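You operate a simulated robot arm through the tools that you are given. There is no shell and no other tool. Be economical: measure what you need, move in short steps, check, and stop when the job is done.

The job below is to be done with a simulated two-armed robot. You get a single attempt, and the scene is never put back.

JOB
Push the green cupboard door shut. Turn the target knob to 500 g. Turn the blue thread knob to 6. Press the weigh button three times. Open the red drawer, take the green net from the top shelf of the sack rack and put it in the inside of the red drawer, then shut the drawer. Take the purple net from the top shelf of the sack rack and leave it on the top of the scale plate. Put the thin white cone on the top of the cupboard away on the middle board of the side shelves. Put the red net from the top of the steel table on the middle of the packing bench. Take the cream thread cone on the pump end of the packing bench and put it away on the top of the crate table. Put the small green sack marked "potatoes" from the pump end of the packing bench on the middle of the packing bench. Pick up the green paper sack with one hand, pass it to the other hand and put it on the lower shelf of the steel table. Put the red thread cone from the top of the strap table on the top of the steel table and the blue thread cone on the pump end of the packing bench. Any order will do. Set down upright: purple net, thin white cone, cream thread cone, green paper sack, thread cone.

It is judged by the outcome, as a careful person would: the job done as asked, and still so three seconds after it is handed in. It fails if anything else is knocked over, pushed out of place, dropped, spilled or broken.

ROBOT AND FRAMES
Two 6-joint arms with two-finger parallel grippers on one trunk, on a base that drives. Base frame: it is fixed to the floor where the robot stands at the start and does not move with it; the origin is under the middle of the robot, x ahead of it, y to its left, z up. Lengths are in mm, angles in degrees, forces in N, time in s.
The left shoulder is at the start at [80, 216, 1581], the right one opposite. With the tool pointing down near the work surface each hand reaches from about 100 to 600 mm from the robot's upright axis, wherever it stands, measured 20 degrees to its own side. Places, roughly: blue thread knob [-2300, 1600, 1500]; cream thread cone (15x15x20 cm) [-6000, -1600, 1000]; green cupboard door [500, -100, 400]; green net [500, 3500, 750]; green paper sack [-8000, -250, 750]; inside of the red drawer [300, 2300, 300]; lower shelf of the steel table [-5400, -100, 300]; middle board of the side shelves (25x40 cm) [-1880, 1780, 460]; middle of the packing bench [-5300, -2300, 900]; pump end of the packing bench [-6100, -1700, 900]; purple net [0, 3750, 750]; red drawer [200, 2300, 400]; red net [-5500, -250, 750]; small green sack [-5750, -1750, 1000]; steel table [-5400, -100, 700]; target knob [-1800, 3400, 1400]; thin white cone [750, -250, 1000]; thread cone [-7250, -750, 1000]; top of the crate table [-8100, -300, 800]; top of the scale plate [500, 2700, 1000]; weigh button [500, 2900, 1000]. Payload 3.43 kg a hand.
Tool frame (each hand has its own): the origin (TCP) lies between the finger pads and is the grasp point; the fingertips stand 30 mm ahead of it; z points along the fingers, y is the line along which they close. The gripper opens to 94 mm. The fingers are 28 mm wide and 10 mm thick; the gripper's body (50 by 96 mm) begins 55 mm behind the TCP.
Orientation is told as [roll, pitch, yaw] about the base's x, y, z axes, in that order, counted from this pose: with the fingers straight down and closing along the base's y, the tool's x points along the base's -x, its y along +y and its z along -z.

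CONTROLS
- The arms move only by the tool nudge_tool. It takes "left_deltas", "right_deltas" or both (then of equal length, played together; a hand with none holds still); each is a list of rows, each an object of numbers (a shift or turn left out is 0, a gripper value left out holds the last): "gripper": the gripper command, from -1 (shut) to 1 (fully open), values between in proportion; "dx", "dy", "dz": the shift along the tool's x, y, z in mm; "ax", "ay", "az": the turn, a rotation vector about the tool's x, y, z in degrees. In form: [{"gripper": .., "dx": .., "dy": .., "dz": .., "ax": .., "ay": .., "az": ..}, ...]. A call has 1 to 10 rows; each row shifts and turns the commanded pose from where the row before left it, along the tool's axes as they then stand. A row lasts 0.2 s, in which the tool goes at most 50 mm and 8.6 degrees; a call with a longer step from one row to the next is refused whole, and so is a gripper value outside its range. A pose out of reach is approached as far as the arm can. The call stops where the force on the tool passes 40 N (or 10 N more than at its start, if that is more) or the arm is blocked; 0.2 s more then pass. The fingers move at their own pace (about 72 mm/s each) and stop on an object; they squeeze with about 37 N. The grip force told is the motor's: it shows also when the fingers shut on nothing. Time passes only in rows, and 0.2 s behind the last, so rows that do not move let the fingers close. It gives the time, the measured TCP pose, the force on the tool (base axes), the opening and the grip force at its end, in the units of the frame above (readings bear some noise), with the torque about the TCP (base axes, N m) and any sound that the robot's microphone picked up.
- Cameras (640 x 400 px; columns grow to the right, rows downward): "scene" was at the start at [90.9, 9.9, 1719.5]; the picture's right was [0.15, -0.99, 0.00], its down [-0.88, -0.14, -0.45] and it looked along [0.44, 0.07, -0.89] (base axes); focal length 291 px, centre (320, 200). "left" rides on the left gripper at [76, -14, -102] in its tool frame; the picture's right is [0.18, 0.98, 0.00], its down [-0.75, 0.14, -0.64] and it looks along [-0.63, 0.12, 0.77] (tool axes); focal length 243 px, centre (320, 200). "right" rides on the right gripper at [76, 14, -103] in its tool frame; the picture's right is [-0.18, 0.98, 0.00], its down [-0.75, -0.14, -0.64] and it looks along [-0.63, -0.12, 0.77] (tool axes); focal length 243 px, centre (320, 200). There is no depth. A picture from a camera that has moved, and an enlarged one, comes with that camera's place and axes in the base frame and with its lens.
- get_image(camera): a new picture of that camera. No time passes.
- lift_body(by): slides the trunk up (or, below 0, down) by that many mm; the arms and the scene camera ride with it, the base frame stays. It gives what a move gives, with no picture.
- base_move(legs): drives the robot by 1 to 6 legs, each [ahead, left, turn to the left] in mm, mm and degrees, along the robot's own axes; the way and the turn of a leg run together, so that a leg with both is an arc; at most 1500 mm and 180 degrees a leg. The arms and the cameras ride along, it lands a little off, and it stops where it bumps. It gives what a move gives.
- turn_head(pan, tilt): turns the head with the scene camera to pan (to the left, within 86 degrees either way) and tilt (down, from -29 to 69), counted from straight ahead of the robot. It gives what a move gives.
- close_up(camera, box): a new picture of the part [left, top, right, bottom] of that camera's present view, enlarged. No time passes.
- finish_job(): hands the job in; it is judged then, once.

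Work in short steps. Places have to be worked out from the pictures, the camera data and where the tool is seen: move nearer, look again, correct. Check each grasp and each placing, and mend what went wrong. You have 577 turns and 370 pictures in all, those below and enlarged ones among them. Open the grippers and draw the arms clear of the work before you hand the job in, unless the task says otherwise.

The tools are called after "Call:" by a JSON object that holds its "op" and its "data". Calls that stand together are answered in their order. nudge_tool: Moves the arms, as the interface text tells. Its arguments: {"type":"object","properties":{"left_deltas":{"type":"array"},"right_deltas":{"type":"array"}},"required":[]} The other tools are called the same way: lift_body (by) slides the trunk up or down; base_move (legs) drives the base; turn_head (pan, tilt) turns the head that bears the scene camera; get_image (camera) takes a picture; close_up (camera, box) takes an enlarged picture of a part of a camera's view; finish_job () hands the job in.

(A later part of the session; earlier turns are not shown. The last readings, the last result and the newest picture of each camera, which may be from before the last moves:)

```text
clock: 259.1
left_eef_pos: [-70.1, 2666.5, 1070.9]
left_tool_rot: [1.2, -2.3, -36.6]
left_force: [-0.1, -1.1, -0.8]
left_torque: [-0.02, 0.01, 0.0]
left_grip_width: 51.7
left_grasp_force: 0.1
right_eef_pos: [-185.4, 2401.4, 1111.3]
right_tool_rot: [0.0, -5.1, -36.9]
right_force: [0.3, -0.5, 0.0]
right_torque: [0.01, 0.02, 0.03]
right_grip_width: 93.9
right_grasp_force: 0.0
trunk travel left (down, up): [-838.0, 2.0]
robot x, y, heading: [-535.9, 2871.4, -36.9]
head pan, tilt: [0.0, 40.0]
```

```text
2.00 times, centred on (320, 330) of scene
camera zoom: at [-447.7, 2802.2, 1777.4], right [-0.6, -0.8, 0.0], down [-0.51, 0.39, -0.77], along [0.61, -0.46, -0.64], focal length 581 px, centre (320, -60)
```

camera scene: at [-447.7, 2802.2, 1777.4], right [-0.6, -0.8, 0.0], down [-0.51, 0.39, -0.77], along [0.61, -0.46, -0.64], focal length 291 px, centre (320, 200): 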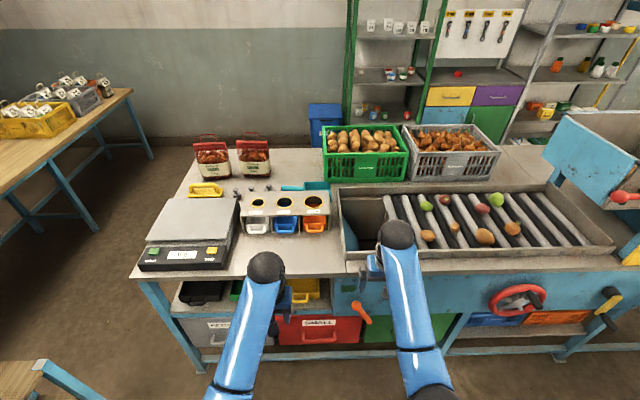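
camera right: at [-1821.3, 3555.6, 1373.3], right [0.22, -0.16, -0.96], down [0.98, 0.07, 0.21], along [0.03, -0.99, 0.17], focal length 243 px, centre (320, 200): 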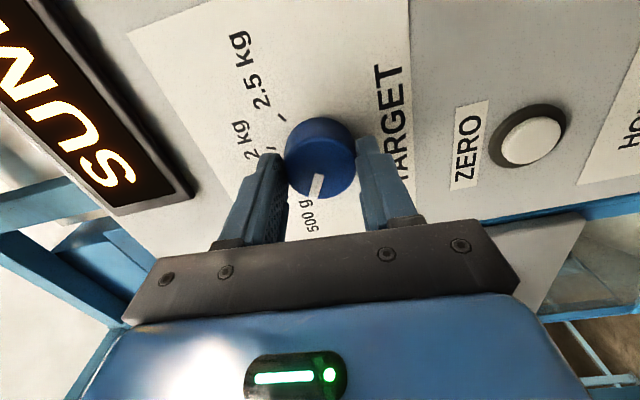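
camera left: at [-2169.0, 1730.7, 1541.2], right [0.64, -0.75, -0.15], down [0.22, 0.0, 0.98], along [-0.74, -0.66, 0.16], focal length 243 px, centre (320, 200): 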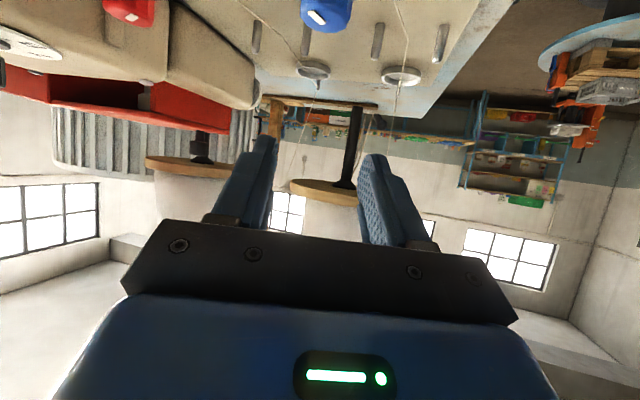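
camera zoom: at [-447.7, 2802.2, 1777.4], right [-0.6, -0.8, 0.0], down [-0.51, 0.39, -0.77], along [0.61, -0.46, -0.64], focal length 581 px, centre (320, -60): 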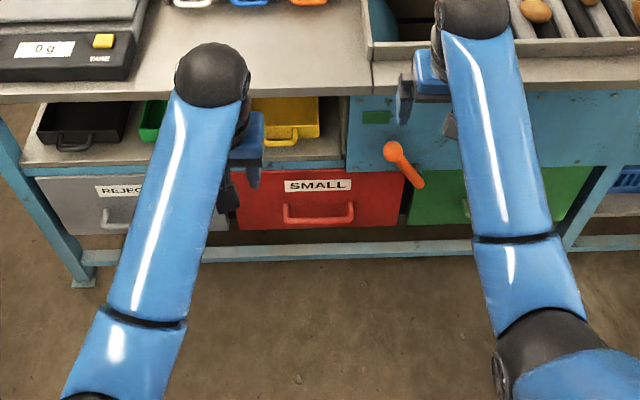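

WEIGH is the green button at the scale's left front. I move the base left and a little ahead.

Call:
{"op": "base_move", "data": {"legs": [[0, 340, 0], [180, 0, 0]]}}

Call:
{"op": "turn_head", "data": {"pan": 20, "tilt": 45}}

Call:
{"op": "get_image", "data": {"camera": "scene"}}

```text
clock: 262.4
left_eef_pos: [271.8, 2833.5, 1072.2]
left_tool_rot: [1.0, -2.5, -36.6]
left_force: [-0.9, 1.0, 0.9]
left_torque: [-0.01, -0.03, 0.0]
left_grip_width: 51.5
left_grasp_force: 0.0
right_eef_pos: [156.0, 2570.2, 1112.8]
right_tool_rot: [0.1, -5.2, -36.8]
right_force: [-0.1, -0.4, -0.1]
right_torque: [-0.06, 0.01, -0.02]
right_grip_width: 94.2
right_grasp_force: 0.1
trunk travel left (down, up): [-838.0, 2.0]
robot x, y, heading: [-196.3, 3038.6, -36.7]
head pan, tilt: [0.0, 40.0]
```

```text
clock: 263.2
left_eef_pos: [273.1, 2831.2, 1070.9]
left_tool_rot: [1.0, -2.3, -36.4]
left_force: [-0.6, -0.1, 0.5]
left_torque: [0.0, -0.01, -0.03]
left_grip_width: 51.9
left_grasp_force: 0.0
right_eef_pos: [158.3, 2567.8, 1111.3]
right_tool_rot: [0.0, -5.2, -36.9]
right_force: [0.0, -0.1, -0.3]
right_torque: [0.02, -0.06, 0.01]
right_grip_width: 93.9
right_grasp_force: 0.0
trunk travel left (down, up): [-838.0, 2.0]
robot x, y, heading: [-198.4, 3033.2, -36.8]
head pan, tilt: [20.0, 45.0]
```

```text
258 pictures are left
camera scene: at [-93.9, 2994.7, 1770.2], right [-0.29, -0.96, 0.0], down [-0.68, 0.2, -0.71], along [0.68, -0.2, -0.71], focal length 291 px, centre (320, 200)
```

scene: 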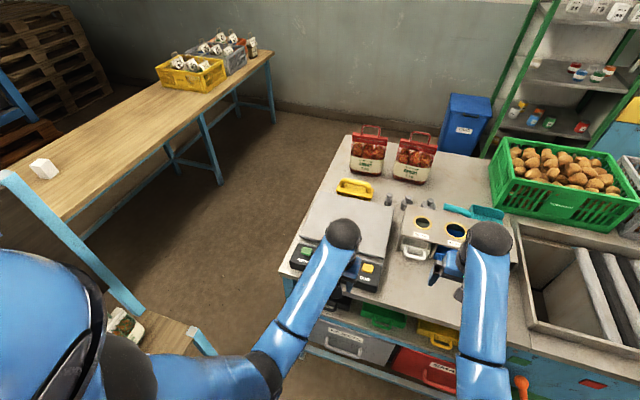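

Button triangulated at [484,2875,937]. I drive 120 ahead, close the left gripper and move above it.

Call:
{"op": "base_move", "data": {"legs": [[120, 0, 0]]}}

Call:
{"op": "nudge_tool", "data": {"left_deltas": [{"gripper": -1, "dy": 40}, {"dy": 40}, {"dy": 40}, {"dy": 30}]}}

Call:
{"op": "get_image", "data": {"camera": "left"}}

Call:
{"op": "get_image", "data": {"camera": "scene"}}

```text
clock: 264.5
left_eef_pos: [363.3, 2763.1, 1073.7]
left_tool_rot: [1.0, -2.6, -36.5]
left_force: [-0.4, 0.5, 0.8]
left_torque: [-0.02, -0.03, -0.01]
left_grip_width: 51.6
left_grasp_force: 0.0
right_eef_pos: [250.5, 2500.0, 1114.0]
right_tool_rot: [0.1, -5.4, -36.7]
right_force: [-0.2, 0.0, 0.1]
right_torque: [-0.01, -0.07, -0.04]
right_grip_width: 93.8
right_grasp_force: 0.0
trunk travel left (down, up): [-838.0, 2.0]
robot x, y, heading: [-100.0, 2966.2, -36.7]
head pan, tilt: [20.0, 45.0]
```

```text
clock: 265.5
left_eef_pos: [462.0, 2878.0, 1070.2]
left_tool_rot: [1.1, -2.3, -36.6]
left_force: [0.1, 0.6, -1.1]
left_torque: [0.02, 0.03, 0.0]
left_grip_width: 0.0
left_grasp_force: 33.1
right_eef_pos: [256.5, 2495.4, 1110.0]
right_tool_rot: [0.0, -4.9, -36.8]
right_force: [0.6, 0.6, -0.1]
right_torque: [0.01, 0.03, 0.0]
right_grip_width: 94.1
right_grasp_force: 0.1
trunk travel left (down, up): [-838.0, 2.0]
robot x, y, heading: [-98.4, 2966.4, -36.9]
head pan, tilt: [20.0, 45.0]
```

```text
257 pictures are left
camera left: at [388.1, 2914.0, 1169.0], right [0.44, 0.9, 0.01], down [0.66, -0.33, 0.68], along [0.61, -0.29, -0.74], focal length 243 px, centre (320, 200)
```

left: 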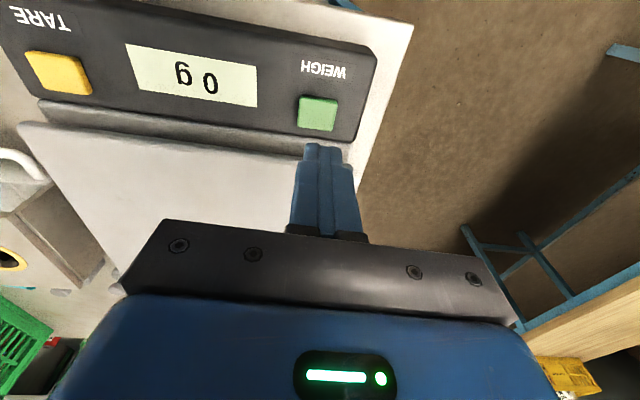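

```text
256 pictures are left
camera scene: at [5.0, 2921.7, 1769.9], right [-0.29, -0.96, 0.0], down [-0.68, 0.21, -0.71], along [0.68, -0.2, -0.71], focal length 291 px, centre (320, 200)
```

scene: 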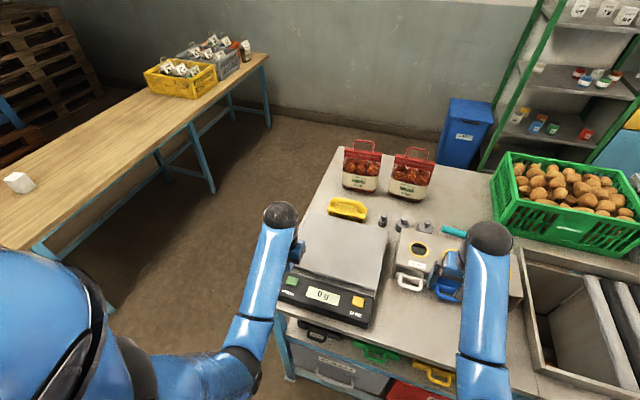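

Button lies ~16 mm ahead of the point under the tips. I correct and descend to just above.

Call:
{"op": "nudge_tool", "data": {"left_deltas": [{"dx": -16, "dz": 30}, {"dz": 30}, {"dz": 25}]}}

Call:
{"op": "get_image", "data": {"camera": "left"}}

```text
clock: 266.3
left_eef_pos: [475.3, 2871.6, 988.6]
left_tool_rot: [1.0, -2.3, -36.5]
left_force: [-0.4, -0.5, -0.3]
left_torque: [0.0, 0.01, 0.0]
left_grip_width: 0.3
left_grasp_force: 33.3
right_eef_pos: [254.0, 2496.7, 1110.8]
right_tool_rot: [-0.1, -5.1, -36.8]
right_force: [0.1, -0.9, 0.3]
right_torque: [0.02, -0.03, 0.01]
right_grip_width: 93.9
right_grasp_force: 0.1
trunk travel left (down, up): [-838.0, 2.0]
robot x, y, heading: [-100.0, 2964.2, -37.0]
head pan, tilt: [20.0, 45.0]
```

```text
255 pictures are left
camera left: at [401.5, 2907.5, 1087.9], right [0.44, 0.9, 0.01], down [0.66, -0.33, 0.67], along [0.61, -0.29, -0.74], focal length 243 px, centre (320, 200)
```

left: 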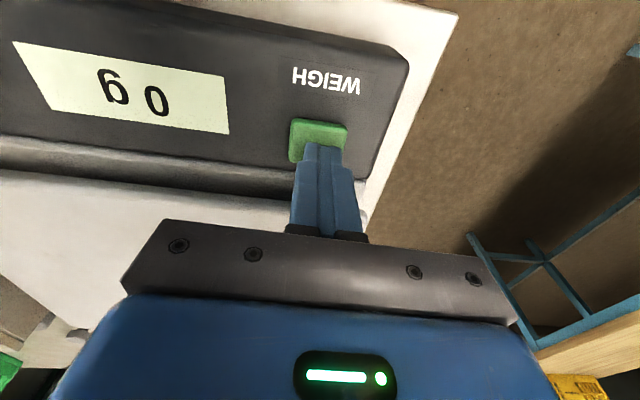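

Right above the button; I shift 5 mm back from the plate's edge and make the first press.

Call:
{"op": "nudge_tool", "data": {"left_deltas": [{"dx": 5, "dz": 12}, {"dz": 6}, {"dz": 4}, {"dz": 3}]}}

Call:
{"op": "close_up", "data": {"camera": "scene", "box": [260, 200, 400, 340]}}

```text
clock: 267.0
left_eef_pos: [472.5, 2871.9, 980.5]
left_tool_rot: [1.4, -3.8, -36.5]
left_force: [0.6, -0.7, 25.1]
left_torque: [0.13, 0.15, 0.17]
left_grip_width: 0.1
left_grasp_force: 32.5
right_eef_pos: [247.5, 2498.2, 1113.6]
right_tool_rot: [0.1, -5.5, -36.8]
right_force: [0.1, 0.9, -0.1]
right_torque: [-0.02, -0.08, 0.01]
right_grip_width: 93.9
right_grasp_force: 0.1
trunk travel left (down, up): [-838.0, 2.0]
robot x, y, heading: [-99.0, 2963.5, -36.8]
head pan, tilt: [20.0, 45.0]
heard: click
stopped in row 3 (left hand): the force on the tool passed its limit at 48 N (the readings are from after the stop); the commanded pose is now the measured one
```

```text
2.86 times, centred on (330, 270) of scene
camera zoom: at [-8.4, 2926.6, 1771.0], right [-0.29, -0.96, 0.0], down [-0.67, 0.2, -0.71], along [0.68, -0.21, -0.7], focal length 830 px, centre (291, 0)
```

zoom: 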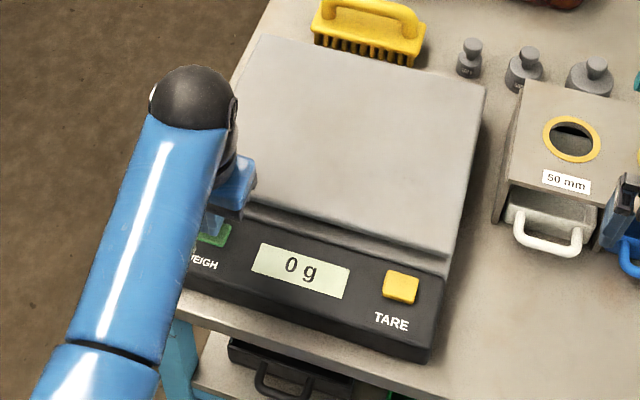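

One click heard. I lift off fully, then press again.

Call:
{"op": "nudge_tool", "data": {"left_deltas": [{"dz": -15}, {"dz": -5}, {}]}}

Call:
{"op": "nudge_tool", "data": {"left_deltas": [{"dz": 8}, {"dz": 6}, {"dz": 4}, {"dz": 3}, {"dz": 3}]}}

```text
clock: 267.8
left_eef_pos: [475.2, 2872.1, 995.0]
left_tool_rot: [1.2, -3.0, -36.5]
left_force: [-1.0, -0.6, 0.7]
left_torque: [-0.01, -0.02, -0.02]
left_grip_width: 0.3
left_grasp_force: 32.7
right_eef_pos: [252.7, 2496.6, 1110.8]
right_tool_rot: [-0.1, -5.1, -36.8]
right_force: [-0.2, -0.1, -0.7]
right_torque: [0.01, -0.01, -0.01]
right_grip_width: 94.0
right_grasp_force: 0.0
trunk travel left (down, up): [-838.0, 2.0]
robot x, y, heading: [-99.2, 2963.6, -36.8]
head pan, tilt: [20.0, 45.0]
```

```text
clock: 269.0
left_eef_pos: [476.9, 2871.1, 979.0]
left_tool_rot: [1.5, -4.5, -36.6]
left_force: [2.7, 0.9, 22.6]
left_torque: [0.13, 0.1, 0.15]
left_grip_width: 0.1
left_grasp_force: 33.0
right_eef_pos: [248.2, 2498.2, 1113.3]
right_tool_rot: [0.2, -5.4, -36.9]
right_force: [-0.3, -0.5, 0.6]
right_torque: [-0.05, -0.02, -0.01]
right_grip_width: 94.2
right_grasp_force: 0.1
trunk travel left (down, up): [-838.0, 2.0]
robot x, y, heading: [-99.8, 2964.1, -37.0]
head pan, tilt: [20.0, 45.0]
heard: click
stopped in row 5 (left hand): the force on the tool passed its limit at 44 N (the readings are from after the stop); the commanded pose is now the measured one
```

Second click. Lift off and a third press.

Call:
{"op": "nudge_tool", "data": {"left_deltas": [{"dz": -15}, {"dz": -5}, {}]}}

Call:
{"op": "nudge_tool", "data": {"left_deltas": [{"dz": 8}, {"dz": 6}, {"dz": 4}, {"dz": 3}, {"dz": 3}]}}

```text
clock: 269.8
left_eef_pos: [476.6, 2869.7, 993.8]
left_tool_rot: [1.3, -3.5, -36.4]
left_force: [0.5, -0.9, 0.9]
left_torque: [-0.03, 0.05, -0.04]
left_grip_width: 0.0
left_grasp_force: 33.1
right_eef_pos: [253.3, 2496.3, 1110.9]
right_tool_rot: [0.0, -5.1, -36.9]
right_force: [-0.7, -0.2, -0.1]
right_torque: [0.01, 0.0, 0.0]
right_grip_width: 94.2
right_grasp_force: 0.0
trunk travel left (down, up): [-838.0, 2.0]
robot x, y, heading: [-97.5, 2968.0, -37.0]
head pan, tilt: [20.0, 45.0]
```

```text
clock: 271.0
left_eef_pos: [480.0, 2869.7, 980.5]
left_tool_rot: [1.6, -5.0, -36.4]
left_force: [2.7, 0.3, 22.8]
left_torque: [0.2, 0.15, 0.09]
left_grip_width: 0.0
left_grasp_force: 33.1
right_eef_pos: [247.7, 2498.7, 1113.9]
right_tool_rot: [0.1, -5.4, -36.8]
right_force: [0.0, -0.6, -0.4]
right_torque: [-0.02, 0.02, 0.01]
right_grip_width: 93.9
right_grasp_force: 0.0
trunk travel left (down, up): [-838.0, 2.0]
robot x, y, heading: [-95.5, 2963.9, -36.7]
head pan, tilt: [20.0, 45.0]
heard: click
stopped in row 5 (left hand): the force on the tool passed its limit at 43 N (the readings are from after the stop); the commanded pose is now the measured one
```

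Three clicks done. I lift the left hand straight up and step back, then go to the red drawer.

Call:
{"op": "nudge_tool", "data": {"left_deltas": [{"dz": -25}, {"dz": -30}, {"dz": -25, "ay": 3}]}}

Call:
{"op": "base_move", "data": {"legs": [[-300, 0, 0], [0, -300, 0]]}}

Call:
{"op": "turn_head", "data": {"pan": 0, "tilt": 50}}

Call:
{"op": "get_image", "data": {"camera": "scene"}}

```text
clock: 271.8
left_eef_pos: [474.3, 2871.0, 1054.0]
left_tool_rot: [1.5, -1.1, -36.3]
left_force: [-0.3, -0.1, -1.0]
left_torque: [-0.02, 0.01, -0.01]
left_grip_width: 0.0
left_grasp_force: 32.8
right_eef_pos: [254.1, 2496.6, 1110.8]
right_tool_rot: [0.0, -5.1, -36.8]
right_force: [0.5, 0.4, 0.0]
right_torque: [-0.02, -0.01, -0.02]
right_grip_width: 93.9
right_grasp_force: 0.1
trunk travel left (down, up): [-838.0, 2.0]
robot x, y, heading: [-102.3, 2962.6, -36.9]
head pan, tilt: [20.0, 45.0]
```

```text
clock: 275.5
left_eef_pos: [55.8, 2804.5, 1052.9]
left_tool_rot: [1.3, -1.1, -36.4]
left_force: [0.3, 0.6, 0.5]
left_torque: [0.02, -0.02, 0.01]
left_grip_width: 0.0
left_grasp_force: 33.7
right_eef_pos: [-166.2, 2432.8, 1112.0]
right_tool_rot: [-0.1, -5.1, -36.9]
right_force: [-0.5, -0.4, 1.9]
right_torque: [0.0, 0.0, -0.02]
right_grip_width: 94.0
right_grasp_force: 0.2
trunk travel left (down, up): [-838.0, 2.0]
robot x, y, heading: [-519.4, 2897.8, -36.8]
head pan, tilt: [20.0, 45.0]
```

```text
clock: 276.4
left_eef_pos: [54.7, 2802.6, 1054.0]
left_tool_rot: [1.3, -1.1, -36.4]
left_force: [0.7, 0.4, 0.7]
left_torque: [0.01, 0.0, 0.03]
left_grip_width: 0.1
left_grasp_force: 32.9
right_eef_pos: [-167.5, 2429.8, 1111.1]
right_tool_rot: [0.1, -5.0, -36.9]
right_force: [-0.8, -0.1, 0.2]
right_torque: [0.0, 0.03, -0.02]
right_grip_width: 94.0
right_grasp_force: 0.0
trunk travel left (down, up): [-838.0, 2.0]
robot x, y, heading: [-524.5, 2898.0, -37.0]
head pan, tilt: [0.0, 50.0]
```

```text
253 pictures are left
camera scene: at [-435.7, 2834.0, 1763.3], right [-0.6, -0.8, 0.0], down [-0.61, 0.46, -0.64], along [0.51, -0.39, -0.77], focal length 291 px, centre (320, 200)
```

scene: 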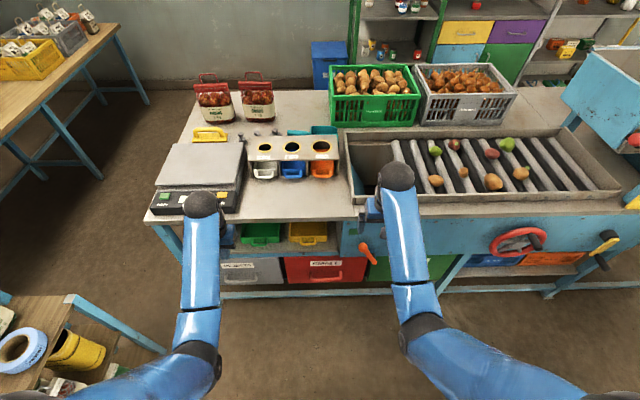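

I lower the trunk and shift left so that the drawer handle lies before the right hand.

Call:
{"op": "base_move", "data": {"legs": [[-60, 130, 0]]}}

Call:
{"op": "lift_body", "data": {"by": -400}}

Call:
{"op": "lift_body", "data": {"by": -200}}

Call:
{"op": "get_image", "data": {"camera": "scene"}}

```text
clock: 277.7
left_eef_pos: [83.8, 2936.7, 1052.7]
left_tool_rot: [1.6, -0.9, -36.7]
left_force: [0.2, -1.1, 0.1]
left_torque: [0.0, 0.01, 0.01]
left_grip_width: 0.1
left_grasp_force: 32.6
right_eef_pos: [-139.5, 2564.2, 1108.8]
right_tool_rot: [0.3, -4.9, -37.1]
right_force: [0.0, -0.5, 0.8]
right_torque: [0.03, 0.01, -0.01]
right_grip_width: 94.0
right_grasp_force: 0.0
trunk travel left (down, up): [-838.0, 2.0]
robot x, y, heading: [-491.5, 3034.4, -36.9]
head pan, tilt: [0.0, 50.0]
```

```text
clock: 281.5
left_eef_pos: [85.5, 2938.2, 654.4]
left_tool_rot: [1.4, -1.1, -36.6]
left_force: [0.4, 0.0, -0.1]
left_torque: [0.01, 0.0, 0.02]
left_grip_width: 0.1
left_grasp_force: 33.2
right_eef_pos: [-138.7, 2568.0, 711.2]
right_tool_rot: [0.0, -5.1, -37.0]
right_force: [0.1, -0.7, 0.4]
right_torque: [-0.02, 0.03, 0.01]
right_grip_width: 94.3
right_grasp_force: 0.0
trunk travel left (down, up): [-438.0, 402.0]
robot x, y, heading: [-489.7, 3037.6, -37.1]
head pan, tilt: [0.0, 50.0]
```

```text
clock: 283.7
left_eef_pos: [83.7, 2941.6, 453.3]
left_tool_rot: [1.4, -1.0, -36.6]
left_force: [0.1, 0.3, -0.8]
left_torque: [-0.04, 0.0, 0.02]
left_grip_width: 0.1
left_grasp_force: 32.9
right_eef_pos: [-138.3, 2567.1, 511.1]
right_tool_rot: [0.1, -5.1, -37.1]
right_force: [0.2, 0.0, 0.6]
right_torque: [0.02, 0.02, 0.02]
right_grip_width: 94.1
right_grasp_force: 0.1
trunk travel left (down, up): [-238.0, 602.0]
robot x, y, heading: [-489.4, 3037.3, -36.9]
head pan, tilt: [0.0, 50.0]
```

```text
252 pictures are left
camera scene: at [-405.8, 2972.5, 1163.3], right [-0.6, -0.8, 0.0], down [-0.61, 0.46, -0.64], along [0.51, -0.39, -0.77], focal length 291 px, centre (320, 200)
```

scene: 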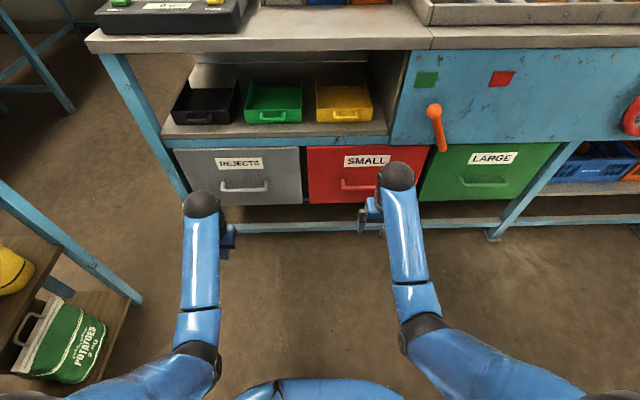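

Handle at about [52,2420,408]. I turn the right hand to horizontal with the fingers closing vertically.

Call:
{"op": "nudge_tool", "data": {"right_deltas": [{"ay": -8.5}, {"ay": -8.5}, {"ay": -8.5}, {"ay": -8.5}, {"ay": -8.5}, {"ay": -8.5}, {"ay": -8.5}, {"ay": -8.5}, {"ay": -8.5}, {"ay": -8.4}]}}

Call:
{"op": "nudge_tool", "data": {"right_deltas": [{"az": -8.5}, {"az": -8.5}, {"az": -8.5}, {"az": -8.5}, {"az": -8.5}, {"az": -8.5}, {"az": -8.5}, {"az": -8.5}, {"az": -8.5}, {"az": -8.5}]}}

Call:
{"op": "get_image", "data": {"camera": "right"}}

Call:
{"op": "get_image", "data": {"camera": "scene"}}

```text
clock: 285.9
left_eef_pos: [83.9, 2939.5, 453.0]
left_tool_rot: [1.5, -1.1, -36.7]
left_force: [0.4, 0.9, 0.2]
left_torque: [-0.02, -0.01, 0.0]
left_grip_width: 0.3
left_grasp_force: 32.9
right_eef_pos: [-138.4, 2567.2, 508.3]
right_tool_rot: [70.8, -89.0, -107.6]
right_force: [0.2, -0.8, 0.5]
right_torque: [0.0, 0.06, 0.0]
right_grip_width: 94.1
right_grasp_force: 0.1
trunk travel left (down, up): [-238.0, 602.0]
robot x, y, heading: [-489.9, 3038.8, -37.1]
head pan, tilt: [0.0, 50.0]
```

```text
clock: 288.1
left_eef_pos: [82.9, 2939.8, 453.5]
left_tool_rot: [1.4, -1.1, -36.5]
left_force: [-0.7, -0.2, -0.6]
left_torque: [-0.02, 0.02, 0.02]
left_grip_width: 0.0
left_grasp_force: 33.3
right_eef_pos: [-139.9, 2567.9, 511.9]
right_tool_rot: [-90.0, -4.9, 53.0]
right_force: [-0.3, 0.1, 1.2]
right_torque: [-0.02, -0.02, -0.01]
right_grip_width: 94.1
right_grasp_force: 0.0
trunk travel left (down, up): [-238.0, 602.0]
robot x, y, heading: [-488.4, 3034.8, -37.0]
head pan, tilt: [0.0, 50.0]
```

```text
251 pictures are left
camera right: at [-265.8, 2569.3, 488.9], right [0.16, 0.21, -0.96], down [-0.07, 0.98, 0.2], along [0.98, 0.03, 0.17], focal length 243 px, centre (320, 200)
```

right: 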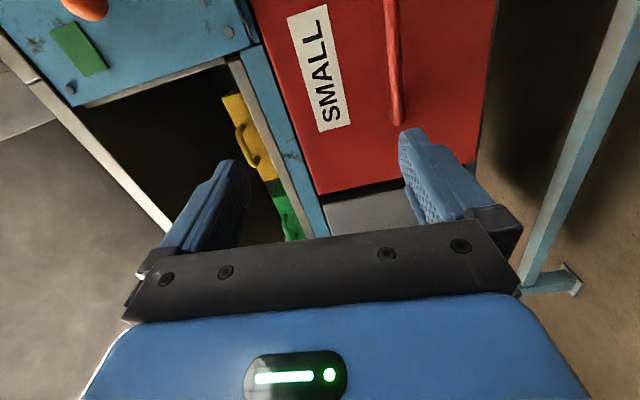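

```text
250 pictures are left
camera scene: at [-405.7, 2972.5, 1163.2], right [-0.6, -0.8, 0.0], down [-0.61, 0.46, -0.64], along [0.51, -0.39, -0.77], focal length 291 px, centre (320, 200)
```

scene: 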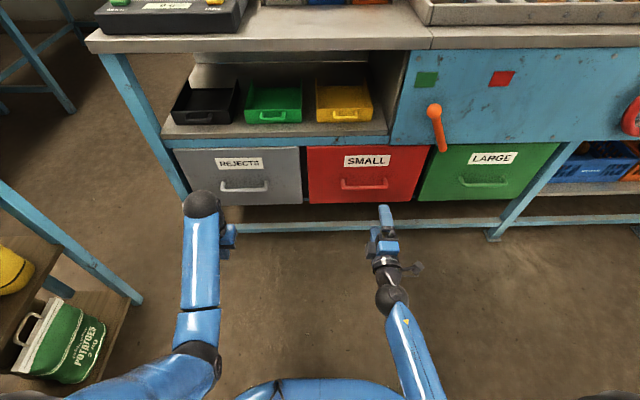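

Handle triangulated at [50,2432,418]. I lower the hand to it, extend 90 and drive 100.

Call:
{"op": "nudge_tool", "data": {"right_deltas": [{"az": -5, "dy": 40}, {"dy": 40}, {"dy": 14, "dx": -5, "dz": 30}, {"dz": 40}, {"dz": 20}]}}

Call:
{"op": "base_move", "data": {"legs": [[90, 0, 0]]}}

Call:
{"op": "get_image", "data": {"camera": "right"}}

Call:
{"op": "get_image", "data": {"camera": "scene"}}

```text
clock: 289.3
left_eef_pos: [83.2, 2939.8, 453.7]
left_tool_rot: [1.4, -1.1, -36.6]
left_force: [-0.9, -0.1, -0.5]
left_torque: [-0.01, 0.0, 0.02]
left_grip_width: 0.0
left_grasp_force: 33.6
right_eef_pos: [-63.3, 2518.1, 417.0]
right_tool_rot: [-90.0, -0.1, 53.0]
right_force: [-0.3, -0.4, -0.3]
right_torque: [-0.02, 0.0, 0.0]
right_grip_width: 93.9
right_grasp_force: 0.0
trunk travel left (down, up): [-238.0, 602.0]
robot x, y, heading: [-489.3, 3034.2, -37.2]
head pan, tilt: [0.0, 50.0]
```

```text
clock: 290.4
left_eef_pos: [156.1, 2886.1, 454.1]
left_tool_rot: [1.5, -1.1, -36.6]
left_force: [0.2, -0.9, -0.4]
left_torque: [-0.01, 0.01, 0.01]
left_grip_width: 0.1
left_grasp_force: 33.1
right_eef_pos: [8.4, 2465.9, 417.3]
right_tool_rot: [-89.9, 0.1, 53.0]
right_force: [0.3, -0.1, -0.4]
right_torque: [-0.02, -0.02, 0.03]
right_grip_width: 94.1
right_grasp_force: 0.0
trunk travel left (down, up): [-238.0, 602.0]
robot x, y, heading: [-419.5, 2983.6, -37.0]
head pan, tilt: [0.0, 50.0]
```

```text
249 pictures are left
camera right: at [-119.9, 2467.4, 400.8], right [0.11, 0.15, -0.98], down [-0.06, 0.99, 0.14], along [0.99, 0.04, 0.12], focal length 243 px, centre (320, 200)
```

right: 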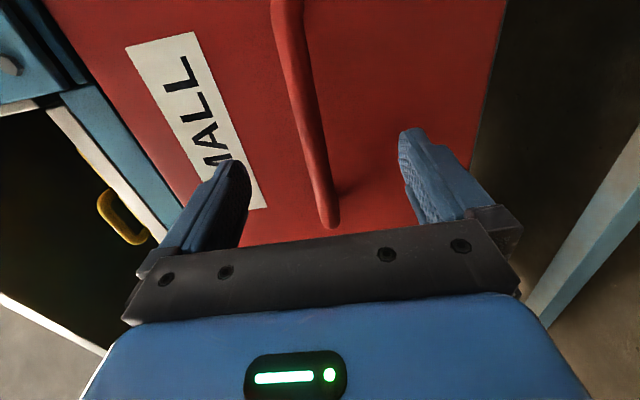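

```text
248 pictures are left
camera scene: at [-334.0, 2918.5, 1163.1], right [-0.6, -0.8, 0.0], down [-0.61, 0.46, -0.64], along [0.51, -0.39, -0.77], focal length 291 px, centre (320, 200)
```

scene: 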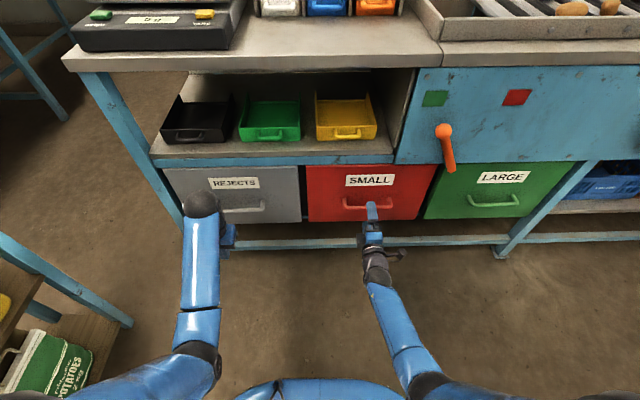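

Bar is centred between the fingers. I shift 20 mm to its middle, advance 44 and close.

Call:
{"op": "nudge_tool", "data": {"right_deltas": [{"dx": 20}, {"dz": 22}, {"dz": 22}, {"gripper": -1}, {"gripper": -1}, {"gripper": -1}, {"gripper": -1}]}}

Call:
{"op": "get_image", "data": {"camera": "right"}}

```text
clock: 292.0
left_eef_pos: [155.8, 2887.1, 454.2]
left_tool_rot: [1.5, -1.2, -36.5]
left_force: [0.4, 1.3, 0.4]
left_torque: [0.0, 0.0, 0.01]
left_grip_width: 0.0
left_grasp_force: 32.9
right_eef_pos: [33.7, 2424.0, 420.1]
right_tool_rot: [-90.1, 0.0, 52.8]
right_force: [1.5, -2.1, 7.3]
right_torque: [-0.07, 0.0, -0.06]
right_grip_width: 20.4
right_grasp_force: 44.9
trunk travel left (down, up): [-238.0, 602.0]
robot x, y, heading: [-417.8, 2986.3, -37.1]
head pan, tilt: [0.0, 50.0]
```

```text
247 pictures are left
camera right: at [-95.5, 2425.3, 403.8], right [0.11, 0.15, -0.98], down [-0.06, 0.99, 0.14], along [0.99, 0.04, 0.12], focal length 243 px, centre (320, 200)
```

right: 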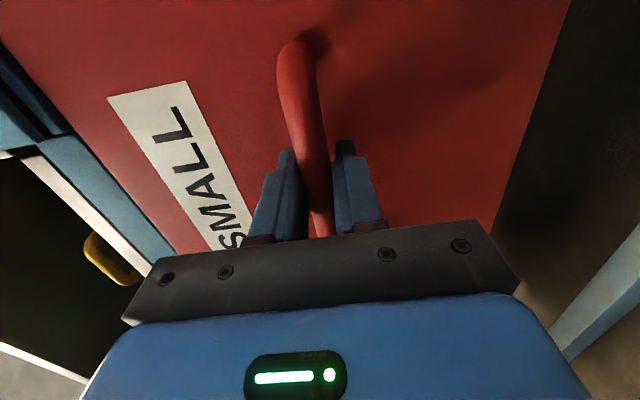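

Handle gripped. I pull the drawer by backing the base 200.

Call:
{"op": "base_move", "data": {"legs": [[-200, 0, 0]]}}

Call:
{"op": "get_image", "data": {"camera": "scene"}}

```text
clock: 293.6
left_eef_pos: [-7.9, 3009.7, 455.7]
left_tool_rot: [1.4, -1.3, -36.5]
left_force: [0.5, 0.0, 0.2]
left_torque: [-0.02, 0.02, 0.01]
left_grip_width: 0.0
left_grasp_force: 33.0
right_eef_pos: [-128.9, 2546.0, 420.9]
right_tool_rot: [-90.3, -0.2, 52.8]
right_force: [-14.4, -24.9, 13.9]
right_torque: [-0.12, 0.05, -0.12]
right_grip_width: 20.4
right_grasp_force: 44.9
trunk travel left (down, up): [-238.0, 602.0]
robot x, y, heading: [-580.4, 3106.8, -36.8]
head pan, tilt: [0.0, 50.0]
```

```text
246 pictures are left
camera scene: at [-499.2, 3041.2, 1163.5], right [-0.6, -0.8, 0.0], down [-0.61, 0.46, -0.64], along [0.52, -0.39, -0.76], focal length 291 px, centre (320, 200)
```

scene: 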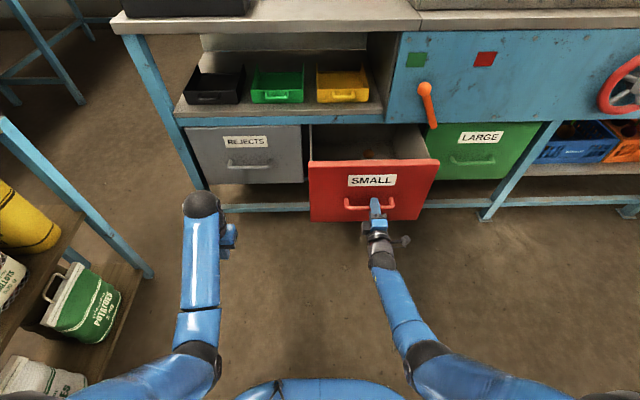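

Opened 200 mm. I pull another 70.

Call:
{"op": "base_move", "data": {"legs": [[-70, 0, 0]]}}

Call:
{"op": "get_image", "data": {"camera": "scene"}}

```text
clock: 294.6
left_eef_pos: [-64.4, 3050.2, 455.1]
left_tool_rot: [1.5, -1.2, -36.5]
left_force: [-0.9, -0.1, -0.1]
left_torque: [0.02, -0.06, 0.03]
left_grip_width: 0.1
left_grasp_force: 33.2
right_eef_pos: [-187.5, 2586.5, 419.6]
right_tool_rot: [-90.1, -0.1, 52.6]
right_force: [-5.2, -10.1, 5.0]
right_torque: [-0.16, 0.04, -0.8]
right_grip_width: 20.3
right_grasp_force: 44.9
trunk travel left (down, up): [-238.0, 602.0]
robot x, y, heading: [-636.4, 3151.2, -36.8]
head pan, tilt: [0.0, 50.0]
```

```text
245 pictures are left
camera scene: at [-555.1, 3083.6, 1163.4], right [-0.6, -0.8, 0.0], down [-0.61, 0.46, -0.64], along [0.51, -0.39, -0.77], focal length 291 px, centre (320, 200)
```

scene: 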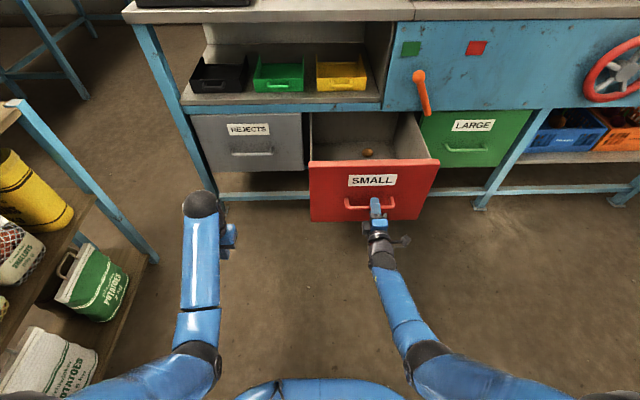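

Open 270 mm. I release the handle and withdraw.

Call:
{"op": "nudge_tool", "data": {"right_deltas": [{"gripper": 1}, {"gripper": 1}, {"gripper": 1}, {"dz": -40}, {"dz": -40}, {"dz": -30}]}}

Call:
{"op": "base_move", "data": {"legs": [[-150, 0, 0]]}}

Call:
{"op": "nudge_tool", "data": {"right_deltas": [{"az": 8.5, "dy": -20}, {"az": 8.5, "dy": -20}, {"az": 8.5, "dy": -20}, {"az": 8.5}, {"az": 8.5}, {"az": 8.5}, {"az": 8.5}, {"az": 8.5}, {"az": 8.5}, {"az": 8.5}]}}

Call:
{"op": "get_image", "data": {"camera": "scene"}}

```text
clock: 296.0
left_eef_pos: [-65.1, 3051.0, 454.2]
left_tool_rot: [1.4, -1.2, -36.6]
left_force: [0.7, 0.5, -0.7]
left_torque: [-0.03, -0.01, 0.01]
left_grip_width: 0.0
left_grasp_force: 32.8
right_eef_pos: [-276.1, 2652.1, 418.9]
right_tool_rot: [-90.2, -0.1, 52.7]
right_force: [-0.3, -0.5, -0.1]
right_torque: [0.01, 0.01, 0.01]
right_grip_width: 93.9
right_grasp_force: 0.0
trunk travel left (down, up): [-238.0, 602.0]
robot x, y, heading: [-640.8, 3147.9, -36.8]
head pan, tilt: [0.0, 50.0]
```

```text
clock: 297.4
left_eef_pos: [-184.7, 3144.4, 454.7]
left_tool_rot: [1.4, -1.2, -36.3]
left_force: [-0.2, -0.5, -0.5]
left_torque: [-0.02, -0.03, 0.03]
left_grip_width: 0.3
left_grasp_force: 33.5
right_eef_pos: [-395.5, 2743.7, 418.5]
right_tool_rot: [-90.1, -0.1, 52.7]
right_force: [0.2, 0.1, 0.0]
right_torque: [0.03, 0.0, 0.0]
right_grip_width: 94.0
right_grasp_force: 0.1
trunk travel left (down, up): [-238.0, 602.0]
robot x, y, heading: [-760.3, 3237.7, -36.8]
head pan, tilt: [0.0, 50.0]
```

```text
clock: 299.6
left_eef_pos: [-183.3, 3143.5, 454.0]
left_tool_rot: [1.2, -1.2, -36.4]
left_force: [-0.1, 0.2, -0.5]
left_torque: [-0.03, 0.02, -0.01]
left_grip_width: 0.0
left_grasp_force: 33.5
right_eef_pos: [-400.2, 2736.5, 477.4]
right_tool_rot: [-91.6, -85.2, 54.3]
right_force: [0.1, 0.6, -0.7]
right_torque: [0.01, -0.03, -0.01]
right_grip_width: 93.7
right_grasp_force: 0.0
trunk travel left (down, up): [-238.0, 602.0]
robot x, y, heading: [-758.9, 3240.7, -36.6]
head pan, tilt: [0.0, 50.0]
```

```text
244 pictures are left
camera scene: at [-674.3, 3174.1, 1163.2], right [-0.6, -0.8, 0.0], down [-0.61, 0.46, -0.64], along [0.51, -0.38, -0.77], focal length 291 px, centre (320, 200)
```

scene: 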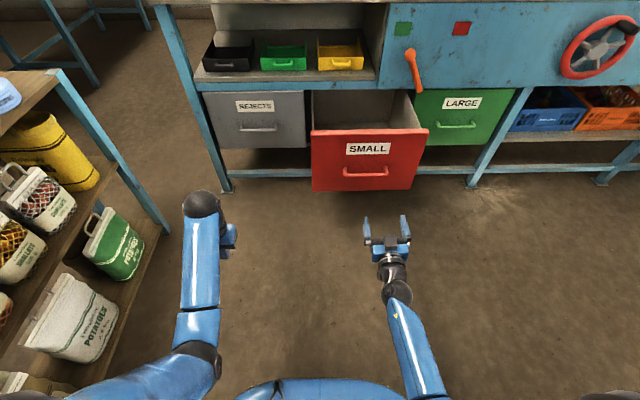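

The drawer stays open. I bring the right hand back to pointing down, tuck the left in, raise the trunk and turn to the sack rack.

Call:
{"op": "nudge_tool", "data": {"right_deltas": [{"ay": 8.5, "az": 5}, {"ay": 8.5}, {"ay": 8.5}, {"ay": 8.5}, {"ay": 8.5}, {"ay": 8.5}, {"ay": 8.5}, {"ay": 8.5}, {"ay": 8.5}, {"ay": 8.5}], "left_deltas": [{"dx": 30}, {"dx": 30}, {"dx": 30}, {"dx": 30}, {"dx": 30}, {"gripper": 1}, {}, {}, {}, {}]}}

Call:
{"op": "lift_body", "data": {"by": 400}}

Call:
{"op": "base_move", "data": {"legs": [[0, 0, 91]]}}

Call:
{"op": "turn_head", "data": {"pan": -10, "tilt": 40}}

Call:
{"op": "get_image", "data": {"camera": "scene"}}

```text
refused: row 1 steps farther than a row can; nothing moved
```

```text
clock: 303.4
left_eef_pos: [-184.4, 3142.7, 853.6]
left_tool_rot: [1.3, -1.2, -36.3]
left_force: [0.5, 0.2, 0.6]
left_torque: [-0.01, -0.01, -0.01]
left_grip_width: 0.0
left_grasp_force: 32.9
right_eef_pos: [-399.2, 2736.4, 877.2]
right_tool_rot: [-91.6, -85.1, 54.2]
right_force: [0.3, 0.1, -0.4]
right_torque: [0.02, 0.01, -0.06]
right_grip_width: 94.1
right_grasp_force: 0.0
trunk travel left (down, up): [-638.0, 202.0]
robot x, y, heading: [-761.3, 3238.2, -36.8]
head pan, tilt: [0.0, 50.0]
```

```text
clock: 307.7
left_eef_pos: [-670.8, 3813.8, 854.0]
left_tool_rot: [1.3, -1.3, 54.3]
left_force: [0.1, 0.8, 0.2]
left_torque: [0.0, 0.0, 0.03]
left_grip_width: 0.0
left_grasp_force: 32.9
right_eef_pos: [-260.3, 3602.3, 877.6]
right_tool_rot: [-91.5, -85.1, 145.0]
right_force: [-0.3, 0.4, 0.0]
right_torque: [0.02, -0.02, 0.03]
right_grip_width: 93.8
right_grasp_force: 0.0
trunk travel left (down, up): [-638.0, 202.0]
robot x, y, heading: [-758.3, 3238.2, 53.9]
head pan, tilt: [0.0, 50.0]
```

```text
clock: 308.4
left_eef_pos: [-671.0, 3814.8, 854.0]
left_tool_rot: [1.3, -1.2, 54.2]
left_force: [-0.5, 0.2, -0.5]
left_torque: [0.0, 0.01, 0.03]
left_grip_width: 0.0
left_grasp_force: 33.3
right_eef_pos: [-262.1, 3601.5, 876.2]
right_tool_rot: [-91.6, -85.1, 145.0]
right_force: [0.6, -0.2, 0.4]
right_torque: [-0.02, 0.01, 0.04]
right_grip_width: 94.0
right_grasp_force: 0.1
trunk travel left (down, up): [-638.0, 202.0]
robot x, y, heading: [-758.1, 3235.2, 53.9]
head pan, tilt: [-10.0, 40.0]
```

```text
243 pictures are left
camera scene: at [-681.2, 3321.7, 1577.4], right [0.69, -0.72, 0.0], down [-0.46, -0.45, -0.77], along [0.55, 0.53, -0.64], focal length 291 px, centre (320, 200)
```

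scene: 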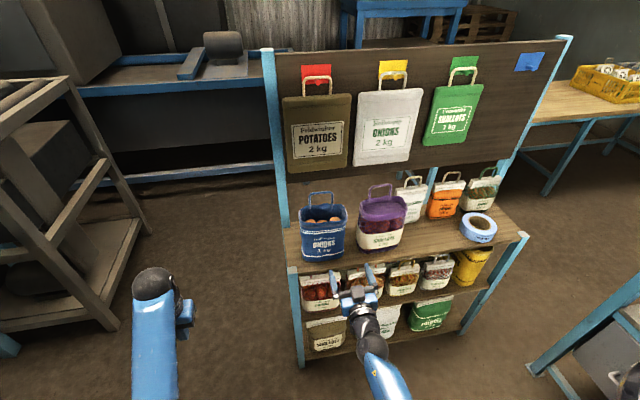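

Call:
{"op": "close_up", "data": {"camera": "scene", "box": [280, 150, 530, 290]}}

```text
2.56 times, centred on (405, 220) of scene
camera zoom: at [-681.2, 3321.7, 1577.4], right [0.69, -0.72, 0.0], down [-0.46, -0.45, -0.77], along [0.55, 0.53, -0.64], focal length 744 px, centre (102, 149)
```

zoom: 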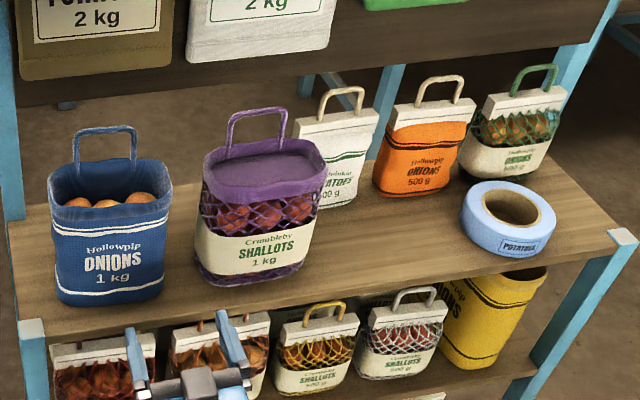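

Green net is at the right back of the top shelf (≈[557,3500]); purple net ≈[35,3684]. I'll take the green net by its handle with the right hand horizontal. First I strafe right, keeping off the open drawer, and turn toward it.

Call:
{"op": "base_move", "data": {"legs": [[-80, 0, 0], [0, -400, 0], [0, 0, -28]]}}

Call:
{"op": "turn_head", "data": {"pan": 0, "tilt": 30}}

Call:
{"op": "get_image", "data": {"camera": "scene"}}

Call:
{"op": "get_image", "data": {"camera": "right"}}

```text
clock: 312.9
left_eef_pos: [-132.0, 3403.3, 853.3]
left_tool_rot: [1.4, -1.2, 25.8]
left_force: [-0.3, -0.4, -0.4]
left_torque: [0.02, 0.01, 0.03]
left_grip_width: 0.0
left_grasp_force: 32.8
right_eef_pos: [125.8, 3022.9, 877.4]
right_tool_rot: [-91.5, -85.1, 116.5]
right_force: [0.0, -0.8, -0.6]
right_torque: [-0.01, 0.01, -0.02]
right_grip_width: 93.7
right_grasp_force: 0.0
trunk travel left (down, up): [-638.0, 202.0]
robot x, y, heading: [-487.3, 2940.3, 25.6]
head pan, tilt: [-10.0, 40.0]
```

```text
clock: 313.6
left_eef_pos: [-133.0, 3402.1, 853.8]
left_tool_rot: [1.4, -1.2, 25.8]
left_force: [0.1, 0.1, 0.1]
left_torque: [0.02, 0.01, 0.0]
left_grip_width: 0.0
left_grasp_force: 32.8
right_eef_pos: [126.5, 3022.4, 876.5]
right_tool_rot: [-91.6, -85.1, 116.4]
right_force: [0.8, 1.0, 0.1]
right_torque: [-0.01, -0.03, -0.03]
right_grip_width: 93.9
right_grasp_force: 0.0
trunk travel left (down, up): [-638.0, 202.0]
robot x, y, heading: [-481.1, 2940.0, 25.2]
head pan, tilt: [0.0, 30.0]
```

```text
241 pictures are left
camera scene: at [-376.7, 2991.0, 1592.7], right [0.43, -0.9, 0.0], down [-0.45, -0.21, -0.87], along [0.78, 0.37, -0.5], focal length 291 px, centre (320, 200)
```

scene: 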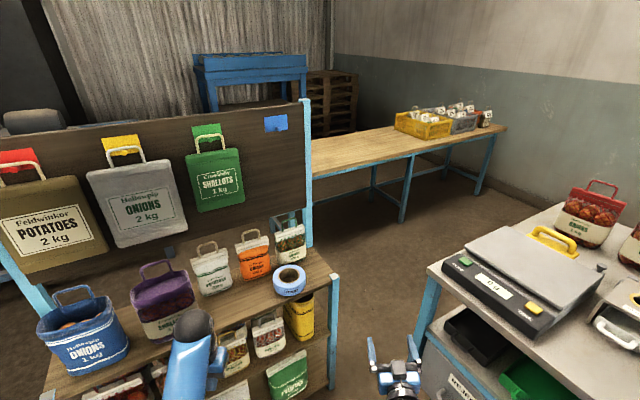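

```text
240 pictures are left
camera right: at [30.1, 2986.2, 798.2], right [-0.42, 0.9, 0.1], down [-0.55, -0.34, 0.76], along [0.72, 0.26, 0.64], focal length 243 px, centre (320, 200)
```

right: 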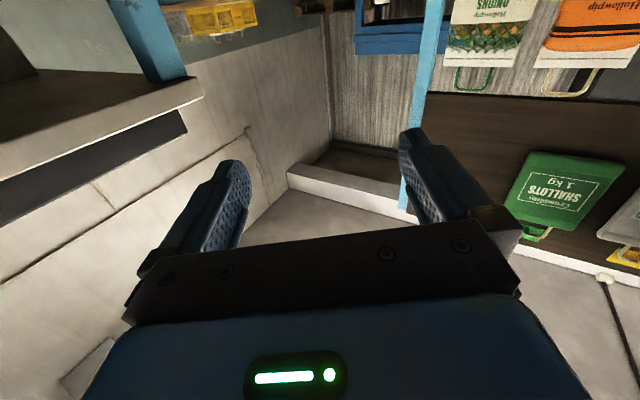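

Triangulated: green net foot ≈[377,3474,787]. I zoom for its handle.

Call:
{"op": "close_up", "data": {"camera": "scene", "box": [180, 190, 340, 310]}}

```text
3.33 times, centred on (260, 250) of scene
camera zoom: at [-376.7, 2991.0, 1592.7], right [0.43, -0.9, 0.0], down [-0.45, -0.21, -0.87], along [0.78, 0.37, -0.5], focal length 968 px, centre (520, 33)
```

zoom: 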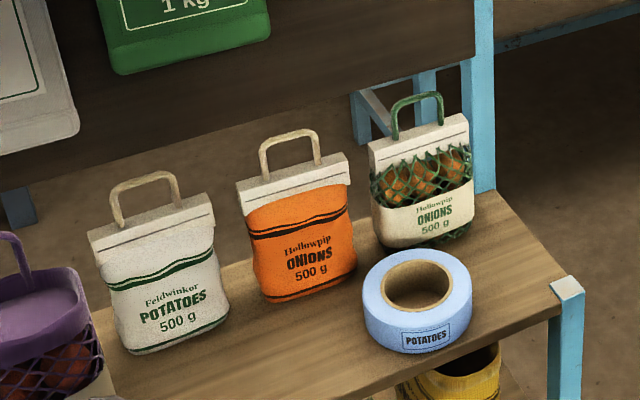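

Handle top ≈[405,3494,976]. I'll use a top grasp on the arch, so I raise the trunk, point the right hand down, and tuck the left hand to the side.

Call:
{"op": "nudge_tool", "data": {"right_deltas": [{"ay": 8.5}, {"ay": 8.5}, {"ay": 8.5}, {"ay": 8.5}, {"ay": 8.5}, {"ay": 8.5}, {"ay": 8.5}, {"ay": 8.5}, {"ay": 8.5}, {"ay": 8.5}], "left_deltas": [{"dx": 35, "dy": 30}, {"dx": 35, "dy": 30}, {"dx": 35, "dy": 30}, {"dx": 35, "dy": 30}, {"dx": 35, "dy": 30}, {"dx": 35, "dy": 20}, {"dx": 30}, {"dx": 30}, {}, {}]}}

Call:
{"op": "lift_body", "data": {"by": 200}}

Call:
{"op": "get_image", "data": {"camera": "scene"}}

```text
clock: 315.9
left_eef_pos: [-449.6, 3440.8, 849.0]
left_tool_rot: [1.4, -1.0, 25.9]
left_force: [-0.1, 0.3, -0.1]
left_torque: [0.02, 0.0, 0.01]
left_grip_width: 0.3
left_grasp_force: 32.8
left hand out of reach, approached as far as the arm can: row 6
right_eef_pos: [131.3, 3013.8, 878.7]
right_tool_rot: [-4.9, -10.0, 24.0]
right_force: [0.4, 0.4, -0.6]
right_torque: [0.02, -0.01, 0.03]
right_grip_width: 93.9
right_grasp_force: 0.1
right hand out of reach, approached as far as the arm can: row 1, 2
trunk travel left (down, up): [-638.0, 202.0]
robot x, y, heading: [-486.5, 2939.7, 25.4]
head pan, tilt: [0.0, 30.0]
```

```text
clock: 318.0
left_eef_pos: [-448.9, 3439.9, 1049.1]
left_tool_rot: [1.5, -1.1, 25.8]
left_force: [-0.3, -0.6, 0.0]
left_torque: [-0.02, 0.03, -0.03]
left_grip_width: 0.0
left_grasp_force: 33.0
right_eef_pos: [130.5, 3012.7, 1079.4]
right_tool_rot: [-5.1, -10.3, 24.0]
right_force: [-0.1, 0.0, -0.3]
right_torque: [-0.01, -0.01, 0.0]
right_grip_width: 93.9
right_grasp_force: 0.0
trunk travel left (down, up): [-838.0, 2.0]
robot x, y, heading: [-487.6, 2945.5, 25.2]
head pan, tilt: [0.0, 30.0]
```

```text
238 pictures are left
camera scene: at [-376.9, 2991.3, 1792.7], right [0.43, -0.9, 0.0], down [-0.45, -0.21, -0.87], along [0.78, 0.37, -0.5], focal length 291 px, centre (320, 200)
```

scene: 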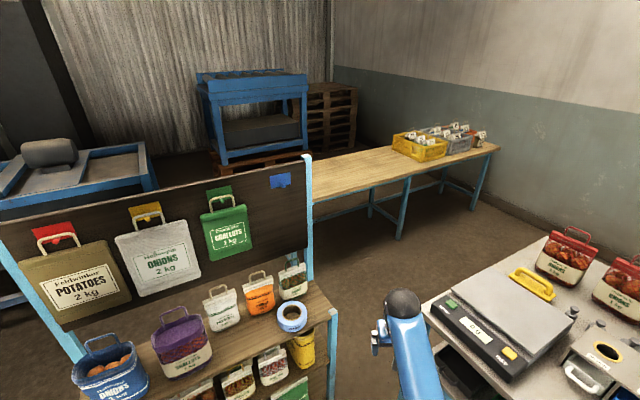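

Left hand is tucked away. I turn to face the rack squarely and drive in.

Call:
{"op": "base_move", "data": {"legs": [[0, 0, 29.3], [0, -260, 0], [260, 0, 0]]}}

Call:
{"op": "nudge_tool", "data": {"right_deltas": [{"ay": 5, "ax": -3}, {"ay": 5, "ax": -2}]}}

Call:
{"op": "get_image", "data": {"camera": "scene"}}

Call:
{"op": "get_image", "data": {"camera": "right"}}

```text
clock: 322.8
left_eef_pos: [-342.5, 3453.6, 1050.2]
left_tool_rot: [1.4, -1.4, 55.4]
left_force: [-0.1, -0.5, 0.0]
left_torque: [0.04, 0.02, -0.02]
left_grip_width: 0.0
left_grasp_force: 32.5
right_eef_pos: [372.5, 3367.7, 1082.2]
right_tool_rot: [-5.1, -10.4, 53.5]
right_force: [-0.9, 0.0, 0.7]
right_torque: [-0.01, -0.01, -0.02]
right_grip_width: 93.9
right_grasp_force: 0.1
trunk travel left (down, up): [-838.0, 2.0]
robot x, y, heading: [-124.8, 3000.7, 55.1]
head pan, tilt: [0.0, 30.0]
```

```text
clock: 323.4
left_eef_pos: [-342.2, 3455.2, 1049.8]
left_tool_rot: [1.4, -1.2, 55.3]
left_force: [0.0, -0.5, -0.4]
left_torque: [-0.01, -0.01, 0.0]
left_grip_width: 0.0
left_grasp_force: 33.2
right_eef_pos: [373.3, 3370.5, 1080.2]
right_tool_rot: [0.0, -0.2, 53.1]
right_force: [-0.8, -0.1, 0.0]
right_torque: [0.02, -0.01, -0.02]
right_grip_width: 94.0
right_grasp_force: 0.0
trunk travel left (down, up): [-838.0, 2.0]
robot x, y, heading: [-126.3, 3002.3, 54.6]
head pan, tilt: [0.0, 30.0]
```

```text
237 pictures are left
camera scene: at [-57.7, 3099.9, 1792.9], right [0.82, -0.58, 0.0], down [-0.29, -0.41, -0.87], along [0.5, 0.71, -0.5], focal length 291 px, centre (320, 200)
```

scene: 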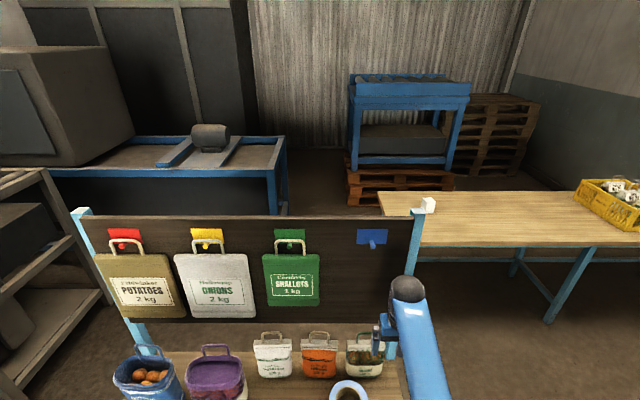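

```text
236 pictures are left
camera right: at [316.5, 3316.4, 1181.0], right [-0.67, 0.74, 0.0], down [0.56, 0.51, 0.65], along [0.48, 0.44, -0.76], focal length 243 px, centre (320, 200)
```

right: 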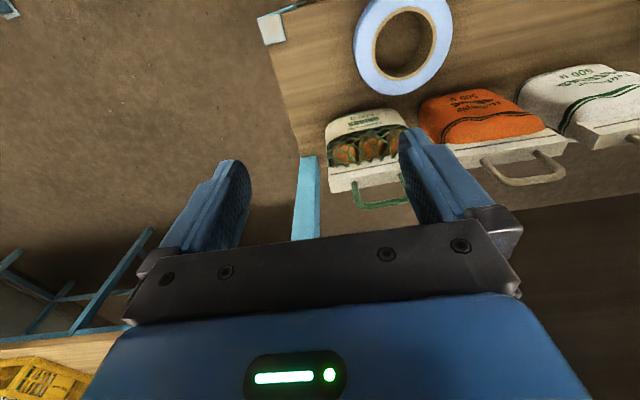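

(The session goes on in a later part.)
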